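You operate a simulated robot arm through the tools that you are given. There is no shell and no other tool. Be economical: measure what you need, move in short steps, check, and stop when the job is done.

You are at the controls of a simulated robot arm. One attempt, no reset.

TASK
Put the blue peg on top of the grey cube five.

Only the result counts: the job must be done as asked and must still hold three seconds after the hand-in. Knocking over, shifting, dropping, spilling or breaking anything else fails it.

THE ROBOT
A 6-joint arm with a two-finger parallel gripper, fixed in place. Base frame: the origin is at the foot of the arm, x ahead of it, y to its left, z up; the work surface is at about z = 0. Lengths are in mm, angles in rad, forces in N, time in s.
With the tool pointing down near the work surface it reaches from about 160 to 420 mm from the base axis. Its first joint turns from -1.152 to 1.152 rad. Payload 1.57 kg.
Tool frame: the origin (TCP) lies between the finger pads and is the grasp point; the fingertips stand 30 mm ahead of it; z points along the fingers, y is the line along which they close. The gripper opens to 80 mm. The fingers are 17 mm wide and 12 mm thick; the gripper's body (40 by 82 mm) begins 80 mm behind the TCP.
Orientation is that of the tool frame in the base frame, as [roll, pitch, yaw] about the fixed x, y, z axes, in that order (R = Rz(yaw) Ry(pitch) Rx(roll)). With the fingers straight down and closing along the base's y, the tool's x points along the base's -x, its y along +y and its z along -z.

THE INTERFACE
- The arm moves only by the tool play_rows. Its argument "targets" is a list of rows, each a list of 5 numbers: the shift along the tool's x, y, z in mm, then the turn about the tool's z in rad, then the gripper command, from -1 (shut) to 1 (fully open), values between in proportion. In form: [[dx, dy, dz, twist, fingers], ...]. A call has 1 to 20 rows; each row shifts and turns the commanded pose from where the row before left it, along the tool's axes as they then stand. Each row takes 0.2 s and may step no farther than 50 mm and 0.15 rad from the row before; otherwise, or with a gripper value out of range, the whole call is refused. A pose out of reach is approached as far as the arm can. The call stops where the force on the tool passes 40 N (or 10 N more than at its start, if that is more) or the arm is blocked; 0.2 s more then pass. Each finger travels about 153 mm/s and halts on what it meets, pressing with about 43 N; the grip force reading is that of the motor and also rises with nothing between the fingers. The clock runs only during rows and for 0.2 s after the last one: add rows that do not move to give the fingers time. The reply holds the time, the measured pose of the TCP, the force on the tool along the base axes, the opening and the grip force, in the units named above and with some noise, and new pictures: "show" is both (left out), scene, wrist or none.
- Cameras (640 x 400 px; columns grow to the right, rows downward): "scene" is fixed at [37.4, -319.5, 432.6]; the picture's right is [0.93, -0.37, 0.00], its down [-0.21, -0.52, -0.83] and it looks along [0.31, 0.77, -0.56] (base axes); focal length 362 px, centre (320, 200). "wrist" rides on the gripper at [-32, 0, -78] in the tool frame; the picture's right is [0.00, -1.00, 0.00], its down [0.97, 0.00, -0.24] and it looks along [0.24, 0.00, 0.97] (tool axes); focal length 218 px, centre (320, 200). There is no depth. A picture from a camera that has moved, and an enlarged one, comes with that camera's place and axes in the base frame and with its lens. The place of the scene camera against the robot may be out by one fixed shift of up to 12 mm in any direction.
- inspect(camera, box): a new picture of the part [left, top, right, bottom] of that camera's present view, enlarged. The clock stands still meanwhile.
- hand_in(): hands the job in; it is judged then, once.

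Work in short steps. Places have to be worked out from the pictures, the camera data and where the tool is seen: move nearer, look again, correct. Check each grasp and each placing, and mend what went wrong. You have 90 turns and 170 pictures in all, those below and enlarged ones among them. Open the gripper and draw the arm clear of the work before you hand the job in, unless the task says otherwise; then end with one line.

The tools are called after "Call:" as name(argument=value, ...) on one line, values as JSON. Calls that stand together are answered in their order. play_rows: Moves the arm, as the interface text tells. Its arguments: {"type":"object","properties":{"targets":{"type":"array"},"show":{"type":"string","enum":["both","scene","wrist","none"]}},"required":["targets"]} The other tools are called the same way: inspect (camera, box) takes an enlarged picture of a part of a camera's view; hand_in () hands the job in.

At the start:

```text
t: 0.0
ee_pos: [279.6, 16.2, 206.3]
tool_rot: [-3.14, 0.0, -3.141]
contact_force: [0.2, 0.4, 0.6]
width: 80.1
grip_force: 0.1
```

scene: 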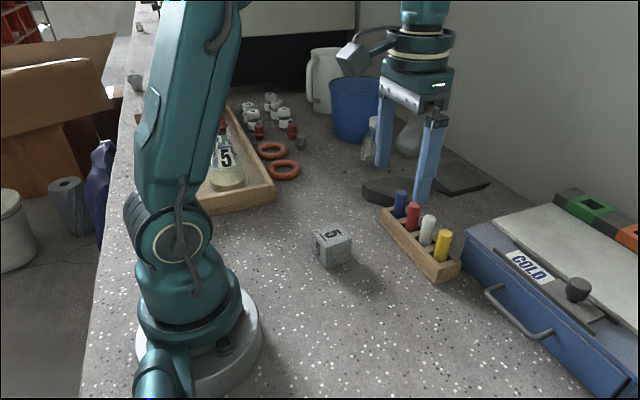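
wrist: 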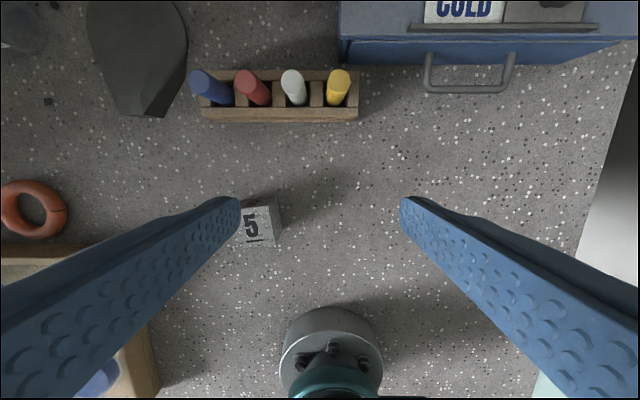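

The blue peg is the left end of the rack, with its top near (367, 120, 80). The cube is near (220, 92). I'll move above the peg and turn the tool 90° so the fingers close across the rack, clear of the red peg.

Call:
play_rows(targets=[[-29, 34.7, 0, 0, 1], [-29, 34.7, 0, 0, 1], [-29, 34.6, 0, 0, 1], [0, 0, 0, 0.1428, 1], [0, 0, 0, 0.1428, 1], [0, 0, 0, 0.1428, 1], [0, 0, 0, 0.1428, 1], [0, 0, 0, 0.1428, 1], [0, 0, 0, 0.1428, 1], [0, 0, 0, 0.1428, 1], [0, 0, 0, 0.1428, 1], [0, 0, 0, 0.1428, 1], [0, 0, 0, 0.1428, 1], [0, 0, 0, 0.1428, 1], [0, 0, 0, 0, 1]])

```text
t: 3.2
ee_pos: [352.2, 115.0, 199.4]
tool_rot: [-3.141, 0.001, 1.569]
contact_force: [0.7, 0.8, 0.0]
width: 80.1
grip_force: 0.0
out of reach, approached as far as the arm can: row 3
camera wrist: at [351.6, 81.2, 276.3], right [-1.0, 0.0, 0.0], down [0.0, 0.97, 0.24], along [0.0, 0.24, -0.97], focal length 218 px, centre (320, 200)
```

scene: 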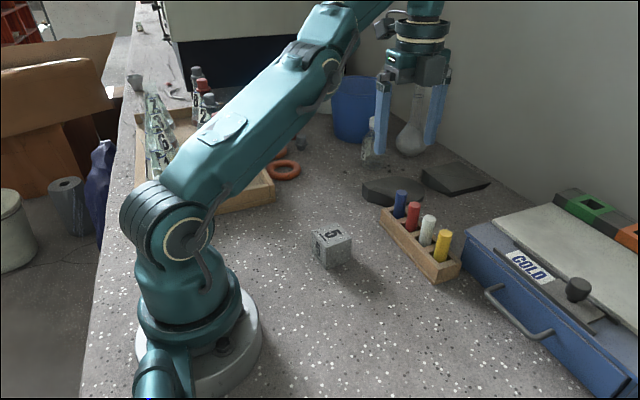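
wrist: 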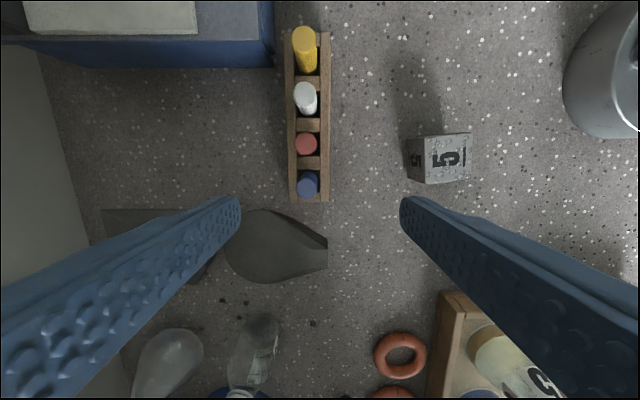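

Position reached at (352, 115), with the reach limit met at this height. I'll zoom in on the rack for an accurate peg position.

Call:
inspect(camera="wrist", box=[260, 20, 360, 220])

Call:
inspect(camera="scene", box=[360, 170, 480, 290])

Call:
inspect(camera="wrist", box=[390, 110, 490, 200])

```text
2.00 times, centred on (310, 120) of wrist
camera zoom: at [351.6, 81.2, 276.3], right [-1.0, 0.0, 0.0], down [0.0, 0.97, 0.24], along [0.0, 0.24, -0.97], focal length 436 px, centre (340, 360)
```

zoom: 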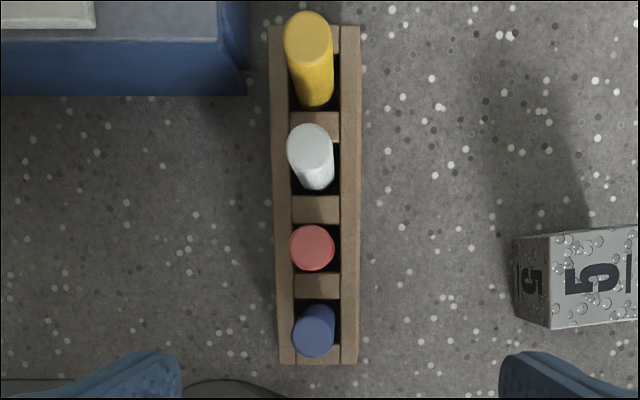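

```text
3.33 times, centred on (420, 230) of scene
camera zoom: at [37.4, -319.5, 432.6], right [0.93, -0.37, 0.0], down [-0.21, -0.52, -0.83], along [0.31, 0.77, -0.56], focal length 1205 px, centre (-13, 100)
```

zoom: 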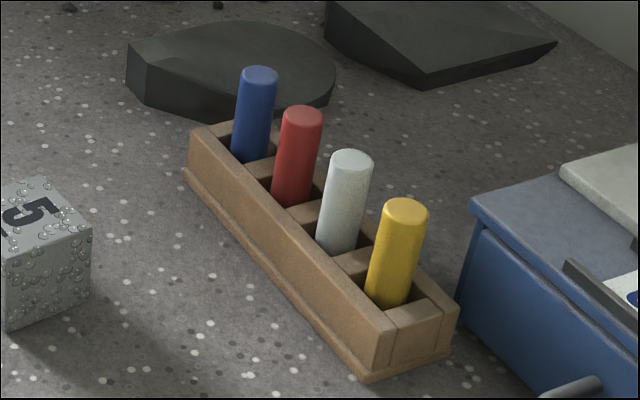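

```text
4.44 times, centred on (440, 155) of wrist
camera zoom: at [351.6, 81.2, 276.3], right [-1.0, 0.0, 0.0], down [0.0, 0.97, 0.24], along [0.0, 0.24, -0.97], focal length 970 px, centre (-213, 400)
```

zoom: 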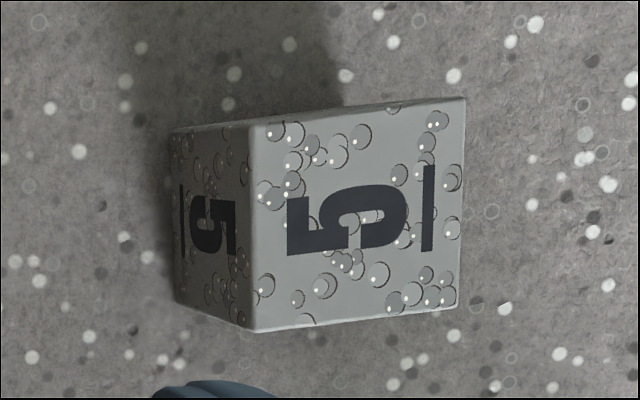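

The blue peg's top is near (364, 117) and about 19 mm in diameter. The rack top is at about z 30, and the cube is about 48 mm tall, centred near (220, 93). I'll go down part way and look again.

Call:
play_rows(targets=[[0, 0, 20, 0, 1], [0, 0, 20, 0, 1], [0, 0, 20, 0, 1], [0, 0, 0, 0, 1]], show="both")

```text
t: 4.2
ee_pos: [354.2, 113.7, 138.7]
tool_rot: [3.141, -0.001, 1.572]
contact_force: [0.4, -0.1, -0.3]
width: 79.9
grip_force: 0.1
out of reach, approached as far as the arm can: row 1
camera wrist: at [353.6, 81.7, 216.4], right [-1.0, 0.0, 0.0], down [0.0, 0.97, 0.24], along [0.0, 0.24, -0.97], focal length 218 px, centre (320, 200)
```

scene: 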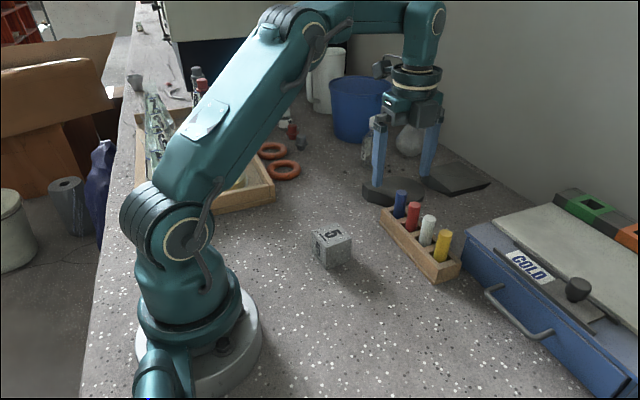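
wrist: 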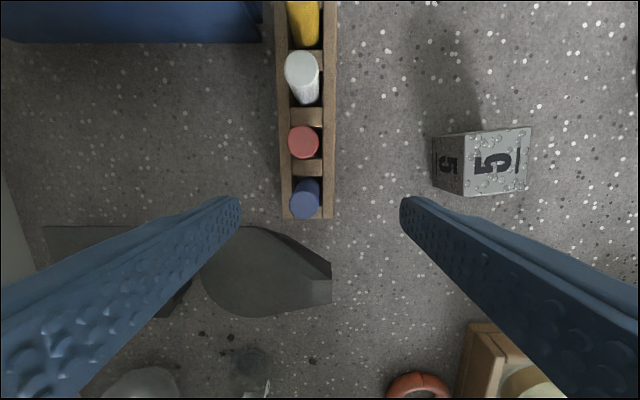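

I'll zoom in to triangulate the peg's top height.

Call:
inspect(camera="wrist", box=[260, 115, 360, 235])

```text
3.33 times, centred on (310, 175) of wrist
camera zoom: at [353.6, 81.7, 216.4], right [-1.0, 0.0, 0.0], down [0.0, 0.97, 0.24], along [0.0, 0.24, -0.97], focal length 728 px, centre (353, 283)
```

zoom: 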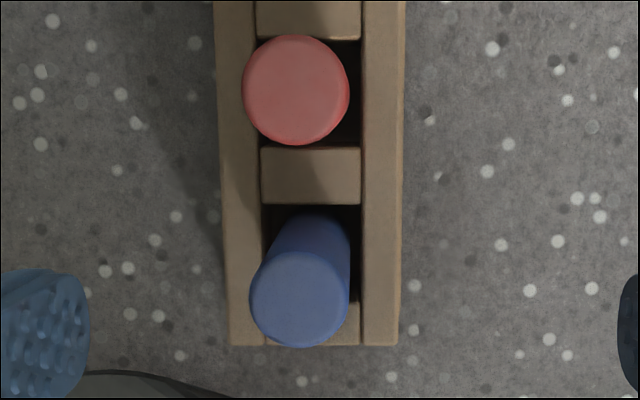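

Triangulation puts the peg's top near (363, 115) at z 90–100. I'll shift onto it, go down until the tips just straddle the top, and check.

Call:
play_rows(targets=[[1, 8.5, 0, 0, 1], [0, 0, 17, 0, 1], [0, 0, 17, 0, 1], [0, 0, 0, 0, 1]])

```text
t: 5.2
ee_pos: [362.3, 114.9, 105.3]
tool_rot: [-3.14, 0.001, 1.57]
contact_force: [-0.6, 0.2, 0.5]
width: 79.9
grip_force: 0.0
camera wrist: at [361.7, 81.6, 182.7], right [-1.0, 0.0, 0.0], down [0.0, 0.97, 0.24], along [0.0, 0.24, -0.97], focal length 218 px, centre (320, 200)
```

scene: 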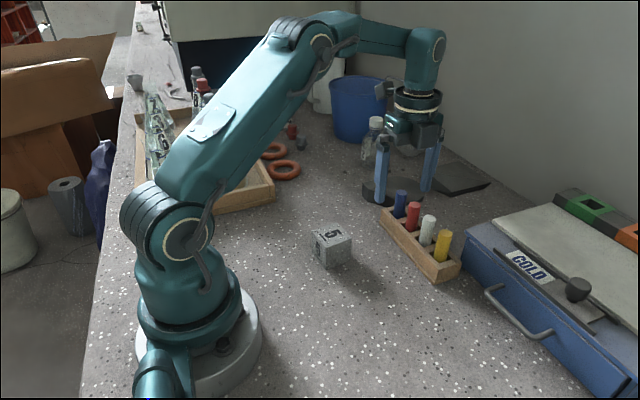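
wrist: 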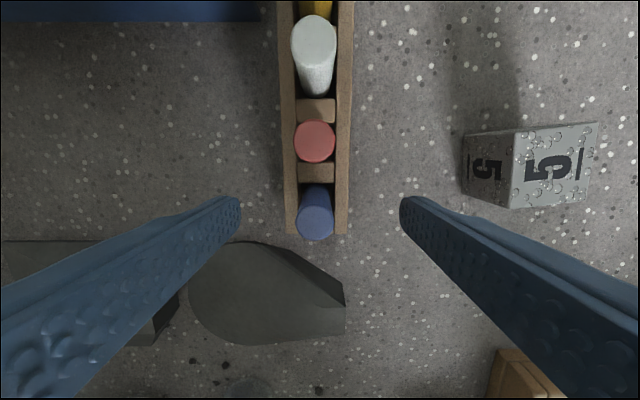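

The peg's top is at about z 86, at (364, 116). I'll make a small correction, go down to z≈75, and look.

Call:
play_rows(targets=[[1.2, 1.5, 10, 0, 1], [0, 0, 10, 0, 1], [0, 0, 10, 0, 1], [0, 0, 0, 0, 1]])

Call:
inspect(camera="scene", box=[340, 150, 480, 270])

```text
t: 6.2
ee_pos: [362.8, 116.2, 75.0]
tool_rot: [3.141, 0.0, 1.572]
contact_force: [-0.6, 0.4, 0.1]
width: 80.0
grip_force: 0.0
camera wrist: at [362.2, 83.7, 152.5], right [-1.0, 0.0, 0.0], down [0.0, 0.97, 0.24], along [0.0, 0.24, -0.97], focal length 218 px, centre (320, 200)
```

scene: 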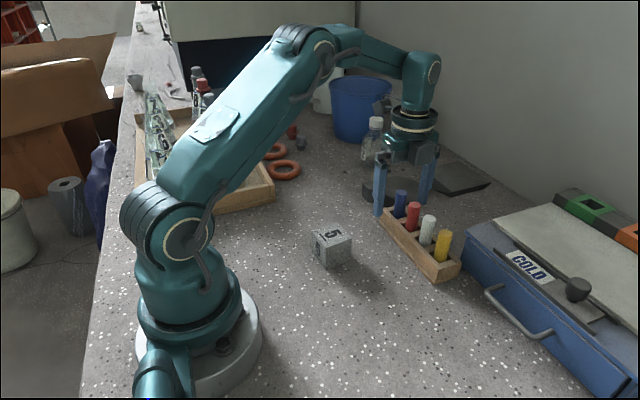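
wrist: 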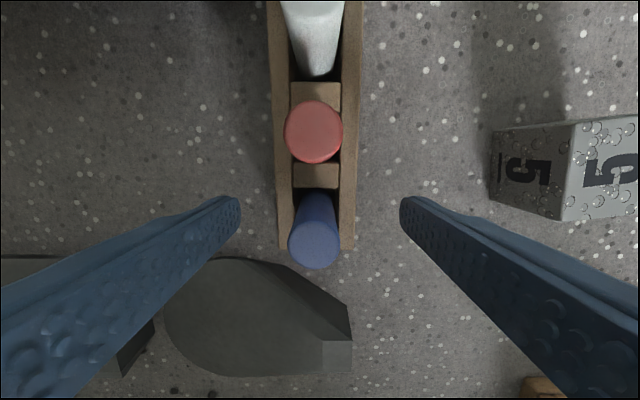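

```text
3.33 times, centred on (410, 210) of scene
camera zoom: at [37.4, -319.5, 432.6], right [0.93, -0.37, 0.0], down [-0.21, -0.52, -0.83], along [0.31, 0.77, -0.56], focal length 1205 px, centre (20, 167)
```

zoom: 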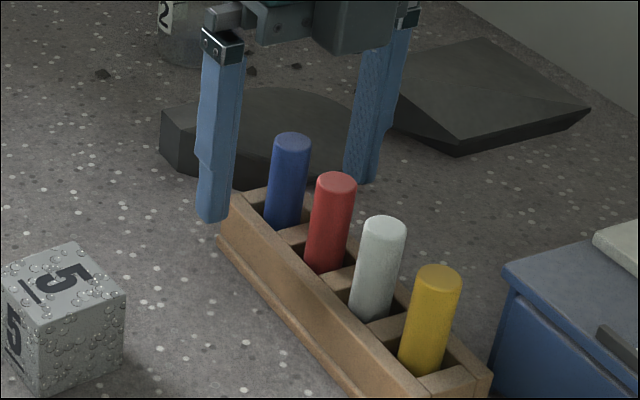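

The tips are at about z 45 and straddle the blue peg. The rack top is at about 28. I'll go 5 mm lower, correct by 1 mm, and close.

Call:
play_rows(targets=[[0, 1.2, 5, 0, 1], [0, 0, 0, 0, 0.2], [0, 0, 0, 0, -0.4], [0, 0, 0, 0, -1], [0, 0, 0, 0, -1], [0, 0, 0, 0, -1]])

```text
t: 7.6
ee_pos: [363.3, 116.0, 70.4]
tool_rot: [3.141, 0.001, 1.572]
contact_force: [-0.3, 0.0, 0.0]
width: 18.7
grip_force: 32.9
camera wrist: at [363.4, 83.5, 147.0], right [-1.0, 0.0, 0.0], down [0.0, 0.97, 0.24], along [0.0, 0.24, -0.97], focal length 218 px, centre (320, 200)
```

scene: 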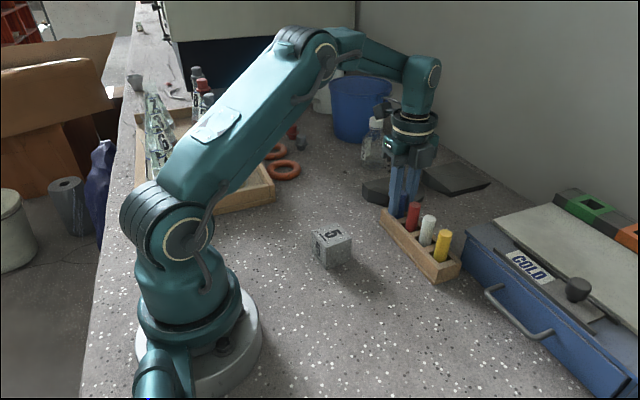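
wrist: 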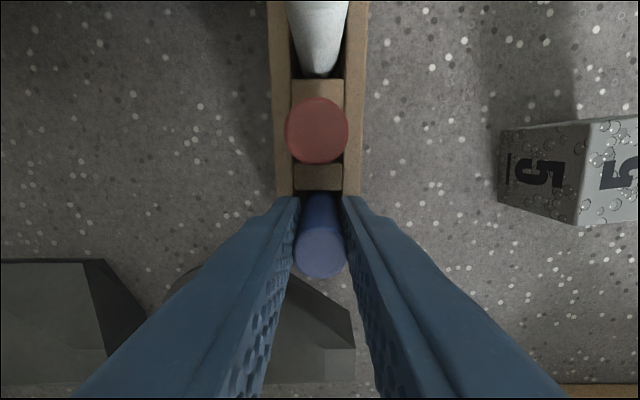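

The peg is gripped at 18.7 mm width. I'll lift it straight up 70 mm.

Call:
play_rows(targets=[[0, 0, -5, 0, -1], [0, 0, -10, 0, -1], [0, 0, -15, 0, -1], [0, 0, -15, 0, -1], [0, 0, -15, 0, -1], [0, 0, -10, 0, -1], [0, 0, 0, 0, -1]])

Call:
inspect(camera="scene", box=[340, 120, 480, 280])

```text
t: 9.2
ee_pos: [363.3, 116.7, 138.3]
tool_rot: [-3.141, 0.001, 1.571]
contact_force: [-0.6, 0.5, -0.4]
width: 18.4
grip_force: 33.1
camera wrist: at [363.2, 84.0, 217.5], right [-1.0, 0.0, 0.0], down [0.0, 0.97, 0.24], along [0.0, 0.24, -0.97], focal length 218 px, centre (320, 200)
```

scene: 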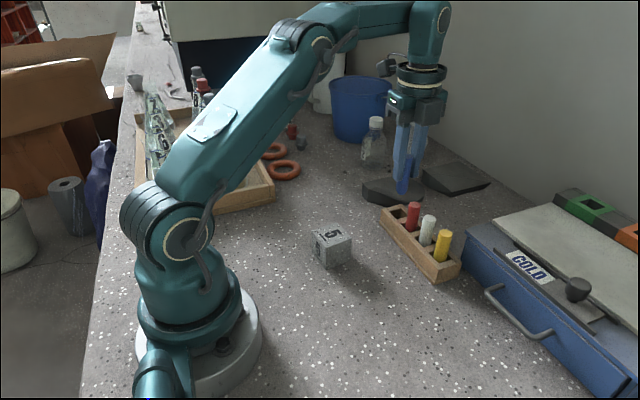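
wrist: 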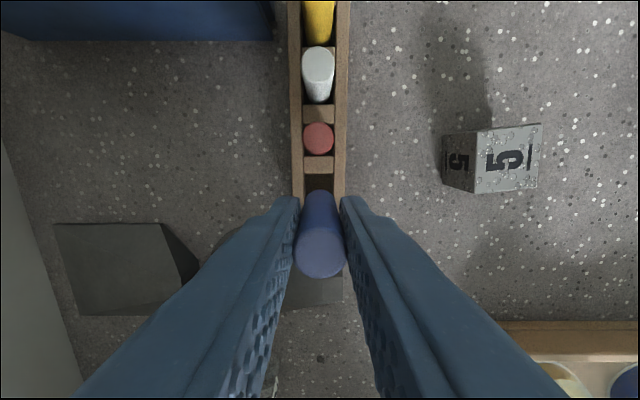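

```text
2.50 times, centred on (410, 200) of scene
camera zoom: at [37.4, -319.5, 432.6], right [0.93, -0.37, 0.0], down [-0.21, -0.52, -0.83], along [0.31, 0.77, -0.56], focal length 904 px, centre (95, 200)
```

zoom: 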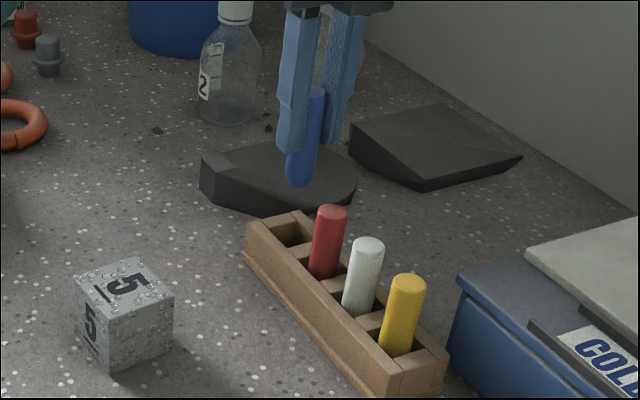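

The peg is out cleanly and its bottom is about 62 mm below the TCP. Triangulation puts the cube's top centre at (219.5, 93, 49). I'll carry the peg over at a safe height.

Call:
play_rows(targets=[[-2.5, -12, -5, 0, -1], [-4, -24, -5, 0, -1], [-4, -24, -5, 0, -1], [-4, -24, 0, 0, -1], [-4, -24, 0, 0, -1], [-3, -20, 0, 0, -1], [-2, -15.5, 0, 0, -1], [0, 0, 0, 0, -1]])

Call:
inspect(camera="scene", box=[260, 130, 400, 290])

```text
t: 11.0
ee_pos: [220.7, 93.5, 155.4]
tool_rot: [-3.141, 0.0, 1.573]
contact_force: [-0.6, 0.2, -0.4]
width: 18.8
grip_force: 33.0
camera wrist: at [220.4, 60.5, 232.6], right [-1.0, 0.0, 0.0], down [0.0, 0.97, 0.24], along [0.0, 0.24, -0.97], focal length 218 px, centre (320, 200)
```

scene: 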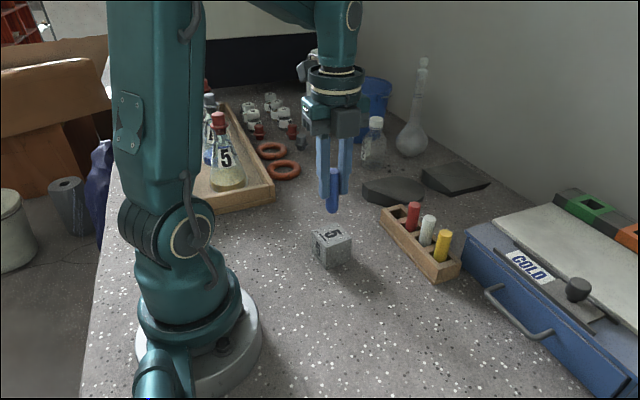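
wrist: 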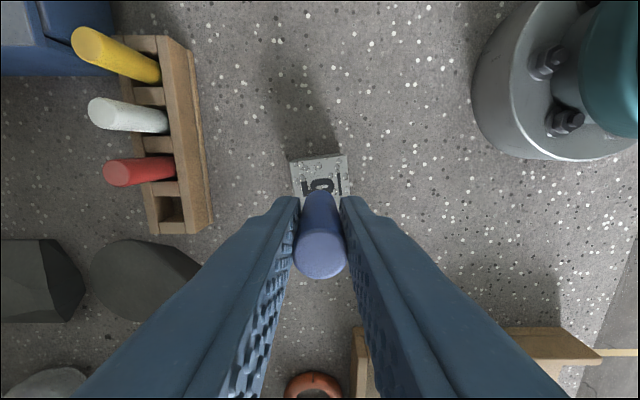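

```text
2.50 times, centred on (330, 210) of scene
camera zoom: at [37.4, -319.5, 432.6], right [0.93, -0.37, 0.0], down [-0.21, -0.52, -0.83], along [0.31, 0.77, -0.56], focal length 904 px, centre (295, 175)
```

zoom: 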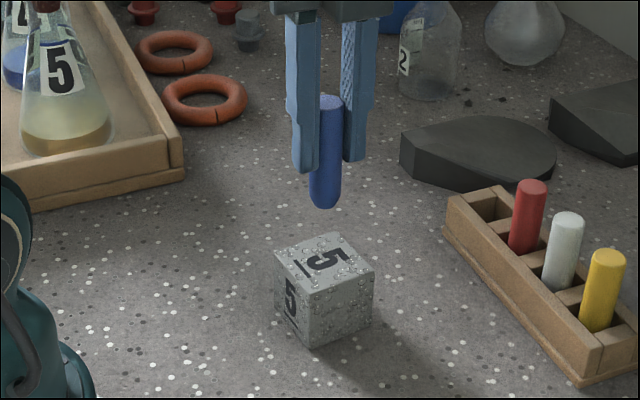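

The peg is centred over the cube in both views. I'll lower to about 8 mm above the expected contact and check the gap.

Call:
play_rows(targets=[[0, 0, 12, 0, -1], [0, 0, 12, 0, -1], [0, 0, 10, 0, -1], [0, 0, 0, 0, -1]])

Call:
inspect(camera="scene", box=[290, 180, 370, 280])

```text
t: 12.0
ee_pos: [220.5, 93.6, 120.7]
tool_rot: [3.142, 0.0, 1.57]
contact_force: [-0.1, 0.0, -0.3]
width: 18.3
grip_force: 32.7
camera wrist: at [220.1, 60.5, 198.5], right [-1.0, 0.0, 0.0], down [0.0, 0.97, 0.24], along [0.0, 0.24, -0.97], focal length 218 px, centre (320, 200)
```

scene: 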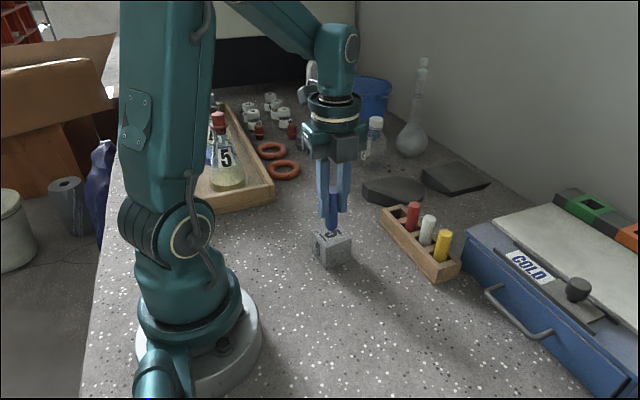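
wrist: 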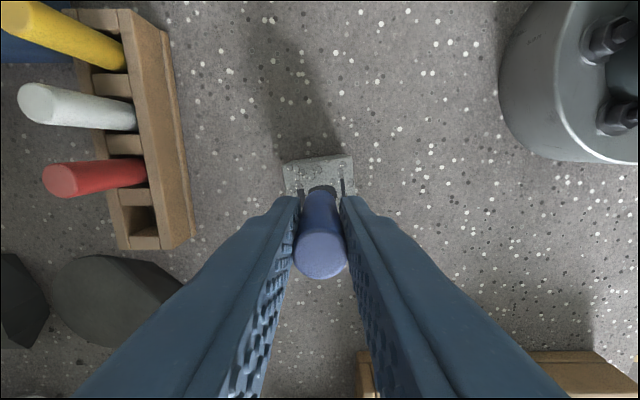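

```text
4.00 times, centred on (330, 230) of scene
camera zoom: at [37.4, -319.5, 432.6], right [0.93, -0.37, 0.0], down [-0.21, -0.52, -0.83], along [0.31, 0.77, -0.56], focal length 1446 px, centre (280, 80)
```

zoom: 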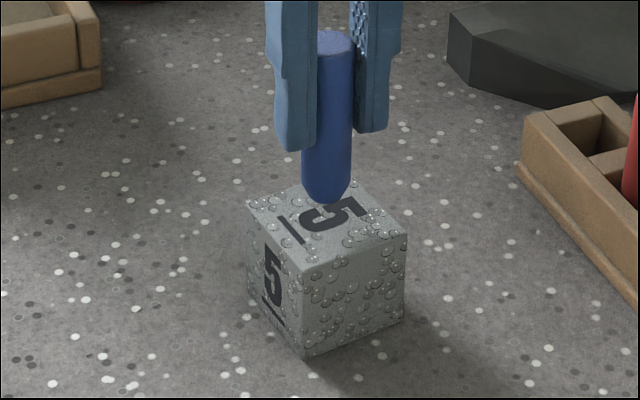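

The gap looks like about 12 mm. I'll lower 9 mm, then recheck.

Call:
play_rows(targets=[[0, 0, 5, 0, -1], [0, 0, 4, 0, -1], [0, 0, 0, 0, -1]], show="none")

Call:
inspect(camera="scene", box=[290, 180, 370, 280])

```text
t: 12.8
ee_pos: [220.7, 91.9, 111.0]
tool_rot: [-3.14, 0.001, 1.573]
contact_force: [-1.0, 0.7, -0.8]
width: 18.3
grip_force: 32.1
```

```text
4.00 times, centred on (330, 230) of scene
camera zoom: at [37.4, -319.5, 432.6], right [0.93, -0.37, 0.0], down [-0.21, -0.52, -0.83], along [0.31, 0.77, -0.56], focal length 1446 px, centre (280, 80)
```

zoom: 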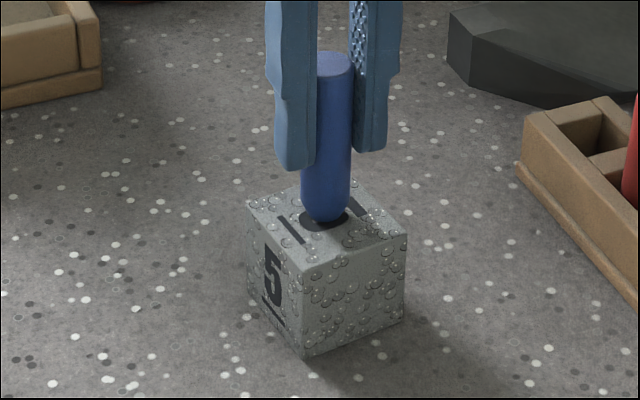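

A few millimetres remain. I'll go down in 1 mm rows and watch the force.

Call:
play_rows(targets=[[0, 0, 1, 0, -1], [0, 0, 1, 0, -1], [0, 0, 0, 0, -1]], show="none")

Call:
inspect(camera="scene", box=[310, 205, 350, 255])

```text
t: 13.6
ee_pos: [221.4, 93.7, 109.3]
tool_rot: [3.141, 0.002, 1.57]
contact_force: [-2.4, -0.9, 13.9]
width: 18.6
grip_force: 33.3
```

```text
8.00 times, centred on (330, 230) of scene
camera zoom: at [37.4, -319.5, 432.6], right [0.93, -0.37, 0.0], down [-0.21, -0.52, -0.83], along [0.31, 0.77, -0.56], focal length 2893 px, centre (240, -40)
```

zoom: 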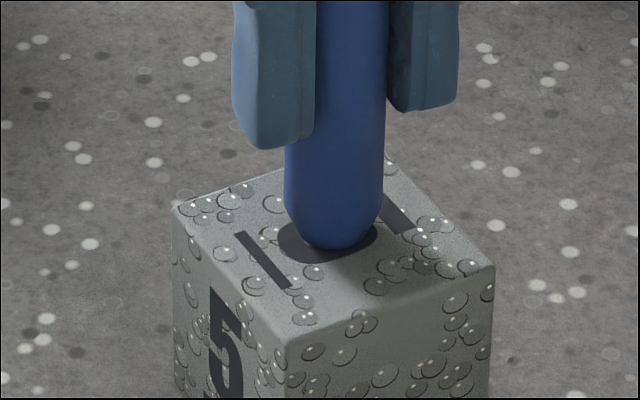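

The peg is in contact at about 14 N. I'll ease off by 0.5 mm, then open gradually.

Call:
play_rows(targets=[[0, 0, -0.6, 0, -1], [0, 0, 0, 0, -1]], show="wrist")

```text
t: 14.2
ee_pos: [222.0, 92.4, 110.8]
tool_rot: [3.141, 0.0, 1.571]
contact_force: [1.4, -3.1, 12.2]
width: 18.5
grip_force: 33.0
camera wrist: at [220.6, 60.6, 187.6], right [-1.0, 0.0, 0.0], down [0.0, 0.97, 0.24], along [0.0, 0.24, -0.97], focal length 218 px, centre (320, 200)
```

wrist: 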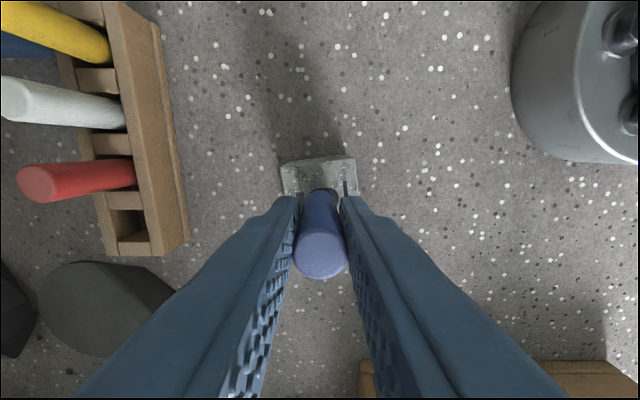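

The force is still about 12 N, so I'll ease up a little more.

Call:
play_rows(targets=[[0, 0, -0.5, 0, -1], [0, 0, 0, 0, -1], [0, 0, 0, 0, -1]], show="none")

```text
t: 15.0
ee_pos: [219.6, 94.1, 111.6]
tool_rot: [3.142, -0.001, 1.57]
contact_force: [-0.3, -0.1, -1.1]
width: 18.7
grip_force: 33.0
```

That freed it. I'll go back down 0.3 mm to touch lightly, then open in small increments.

Call:
play_rows(targets=[[0, 0, 0.3, 0, -1], [0, 0, 0, 0, -1], [0, 0, 0, 0, -1]], show="none")

```text
t: 15.8
ee_pos: [220.4, 94.0, 110.3]
tool_rot: [-3.14, -0.001, 1.572]
contact_force: [-0.5, 0.6, 0.6]
width: 18.5
grip_force: 33.0
```

The peg is at or just above contact. I'll open gently.

Call:
play_rows(targets=[[0, 0, 0.2, 0, -1], [0, 0, 0, 0, -0.53], [0, 0, 0, 0, -0.5], [0, 0, 0, 0, -0.47], [0, 0, 0, 0, -0.44], [0, 0, 0, 0, -0.4], [0, 0, 0, 0, -0.4]])

Call:
inspect(camera="scene", box=[290, 180, 370, 280])

```text
t: 17.4
ee_pos: [220.7, 92.0, 110.5]
tool_rot: [-3.141, -0.001, 1.571]
contact_force: [0.2, -0.2, 0.1]
width: 23.8
grip_force: 0.1
camera wrist: at [220.4, 60.5, 188.0], right [-1.0, 0.0, 0.0], down [0.0, 0.97, 0.24], along [0.0, 0.24, -0.97], focal length 218 px, centre (320, 200)
```

scene: 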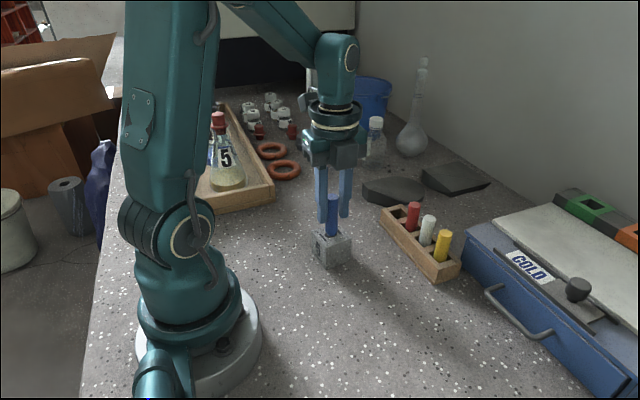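
wrist: 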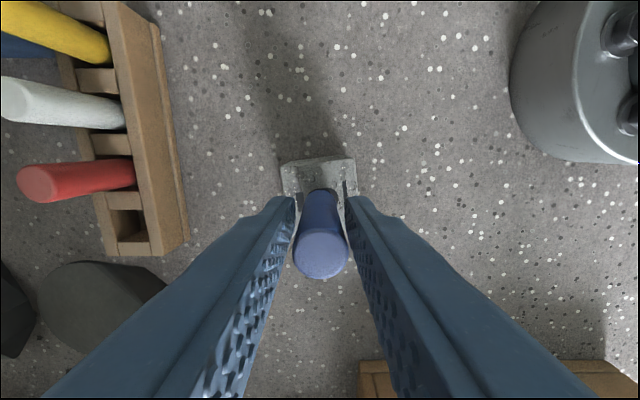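

```text
4.00 times, centred on (330, 230) of scene
camera zoom: at [37.4, -319.5, 432.6], right [0.93, -0.37, 0.0], down [-0.21, -0.52, -0.83], along [0.31, 0.77, -0.56], focal length 1446 px, centre (280, 80)
```

zoom: 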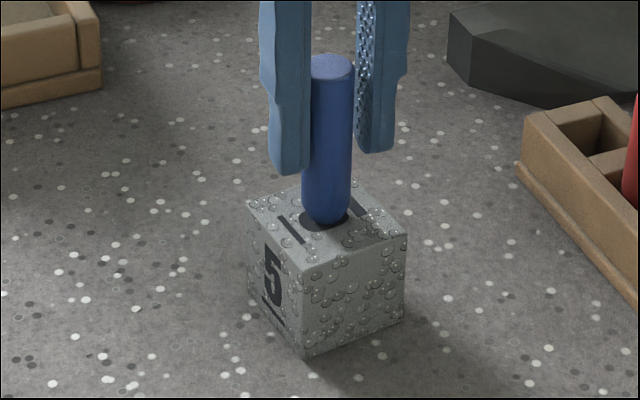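

The peg stands free with the jaws at 24 mm. I'll open wider gradually and check it stays put before leaving.

Call:
play_rows(targets=[[0, 0, 0, 0, -0.3], [0, 0, 0, 0, -0.1], [0, 0, 0, 0, 0.2], [0, 0, 0, 0, 0.5], [0, 0, 0, 0, 0.5]], show="wrist")

Call:
inspect(camera="scene", box=[290, 180, 370, 280])

```text
t: 18.6
ee_pos: [221.0, 93.3, 110.6]
tool_rot: [-3.141, 0.0, 1.57]
contact_force: [-0.8, -1.1, -0.4]
width: 59.9
grip_force: 0.3
camera wrist: at [220.4, 60.5, 188.0], right [-1.0, 0.0, 0.0], down [0.0, 0.97, 0.24], along [0.0, 0.24, -0.97], focal length 218 px, centre (320, 200)
```

wrist: 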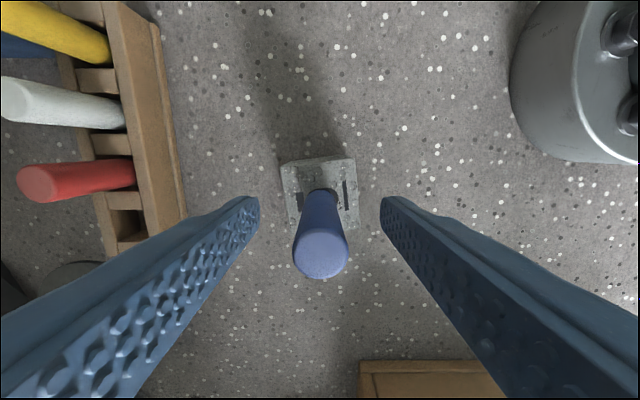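

```text
4.00 times, centred on (330, 230) of scene
camera zoom: at [37.4, -319.5, 432.6], right [0.93, -0.37, 0.0], down [-0.21, -0.52, -0.83], along [0.31, 0.77, -0.56], focal length 1446 px, centre (280, 80)
```

zoom: 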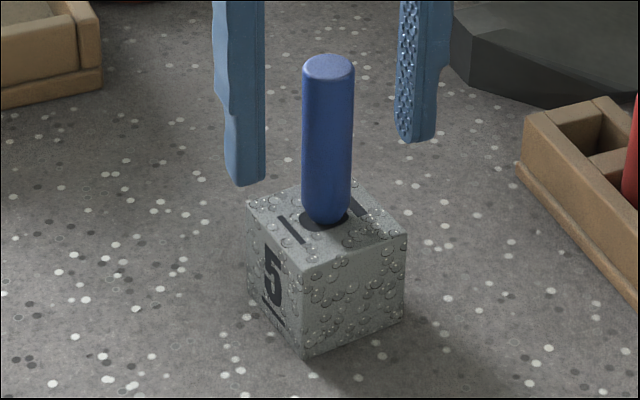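

The peg stands upright on the cube. I'll withdraw straight up.

Call:
play_rows(targets=[[0, 0, -10, 0, 0.5], [0, 0, -25, 0, 0.5], [0, 0, -30, 0, 0.5], [0, 0, -25, 0, 0.5], [0, 0, 0, 0, 0.5], [0, 0, 0, 0, 0.5]])

```text
t: 20.0
ee_pos: [222.1, 93.3, 201.7]
tool_rot: [3.141, 0.0, 1.572]
contact_force: [-0.3, 0.3, 0.4]
width: 60.0
grip_force: 0.1
camera wrist: at [221.4, 60.2, 278.5], right [-1.0, 0.0, 0.0], down [0.0, 0.97, 0.24], along [0.0, 0.24, -0.97], focal length 218 px, centre (320, 200)
```

scene: 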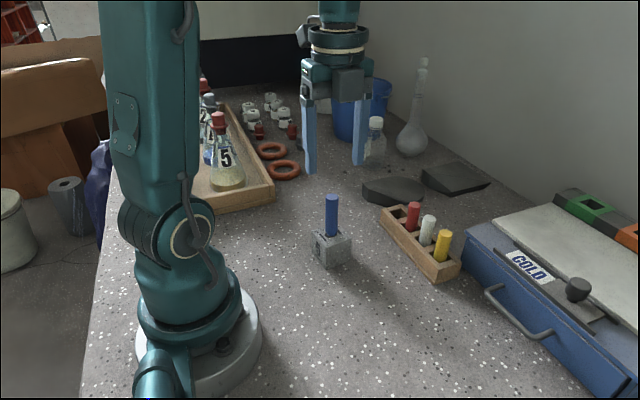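
wrist: 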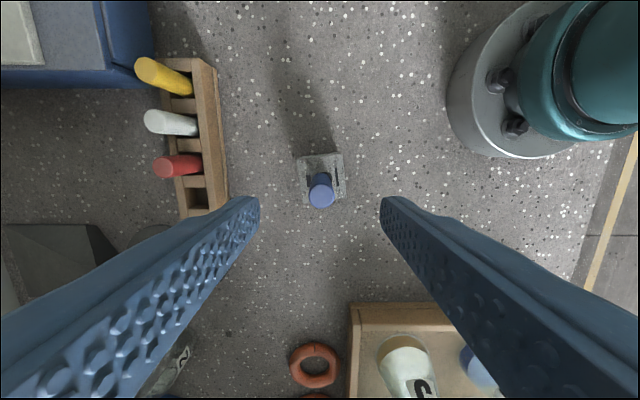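

The peg is standing centred on the cube, the arm is clear, and everything else is undisturbed. I'm handing in.

Call:
hand_in()

```text
The job is handed in.
```

The blue peg is standing upright on top of grey cube five, and the arm is open and clear of the work.
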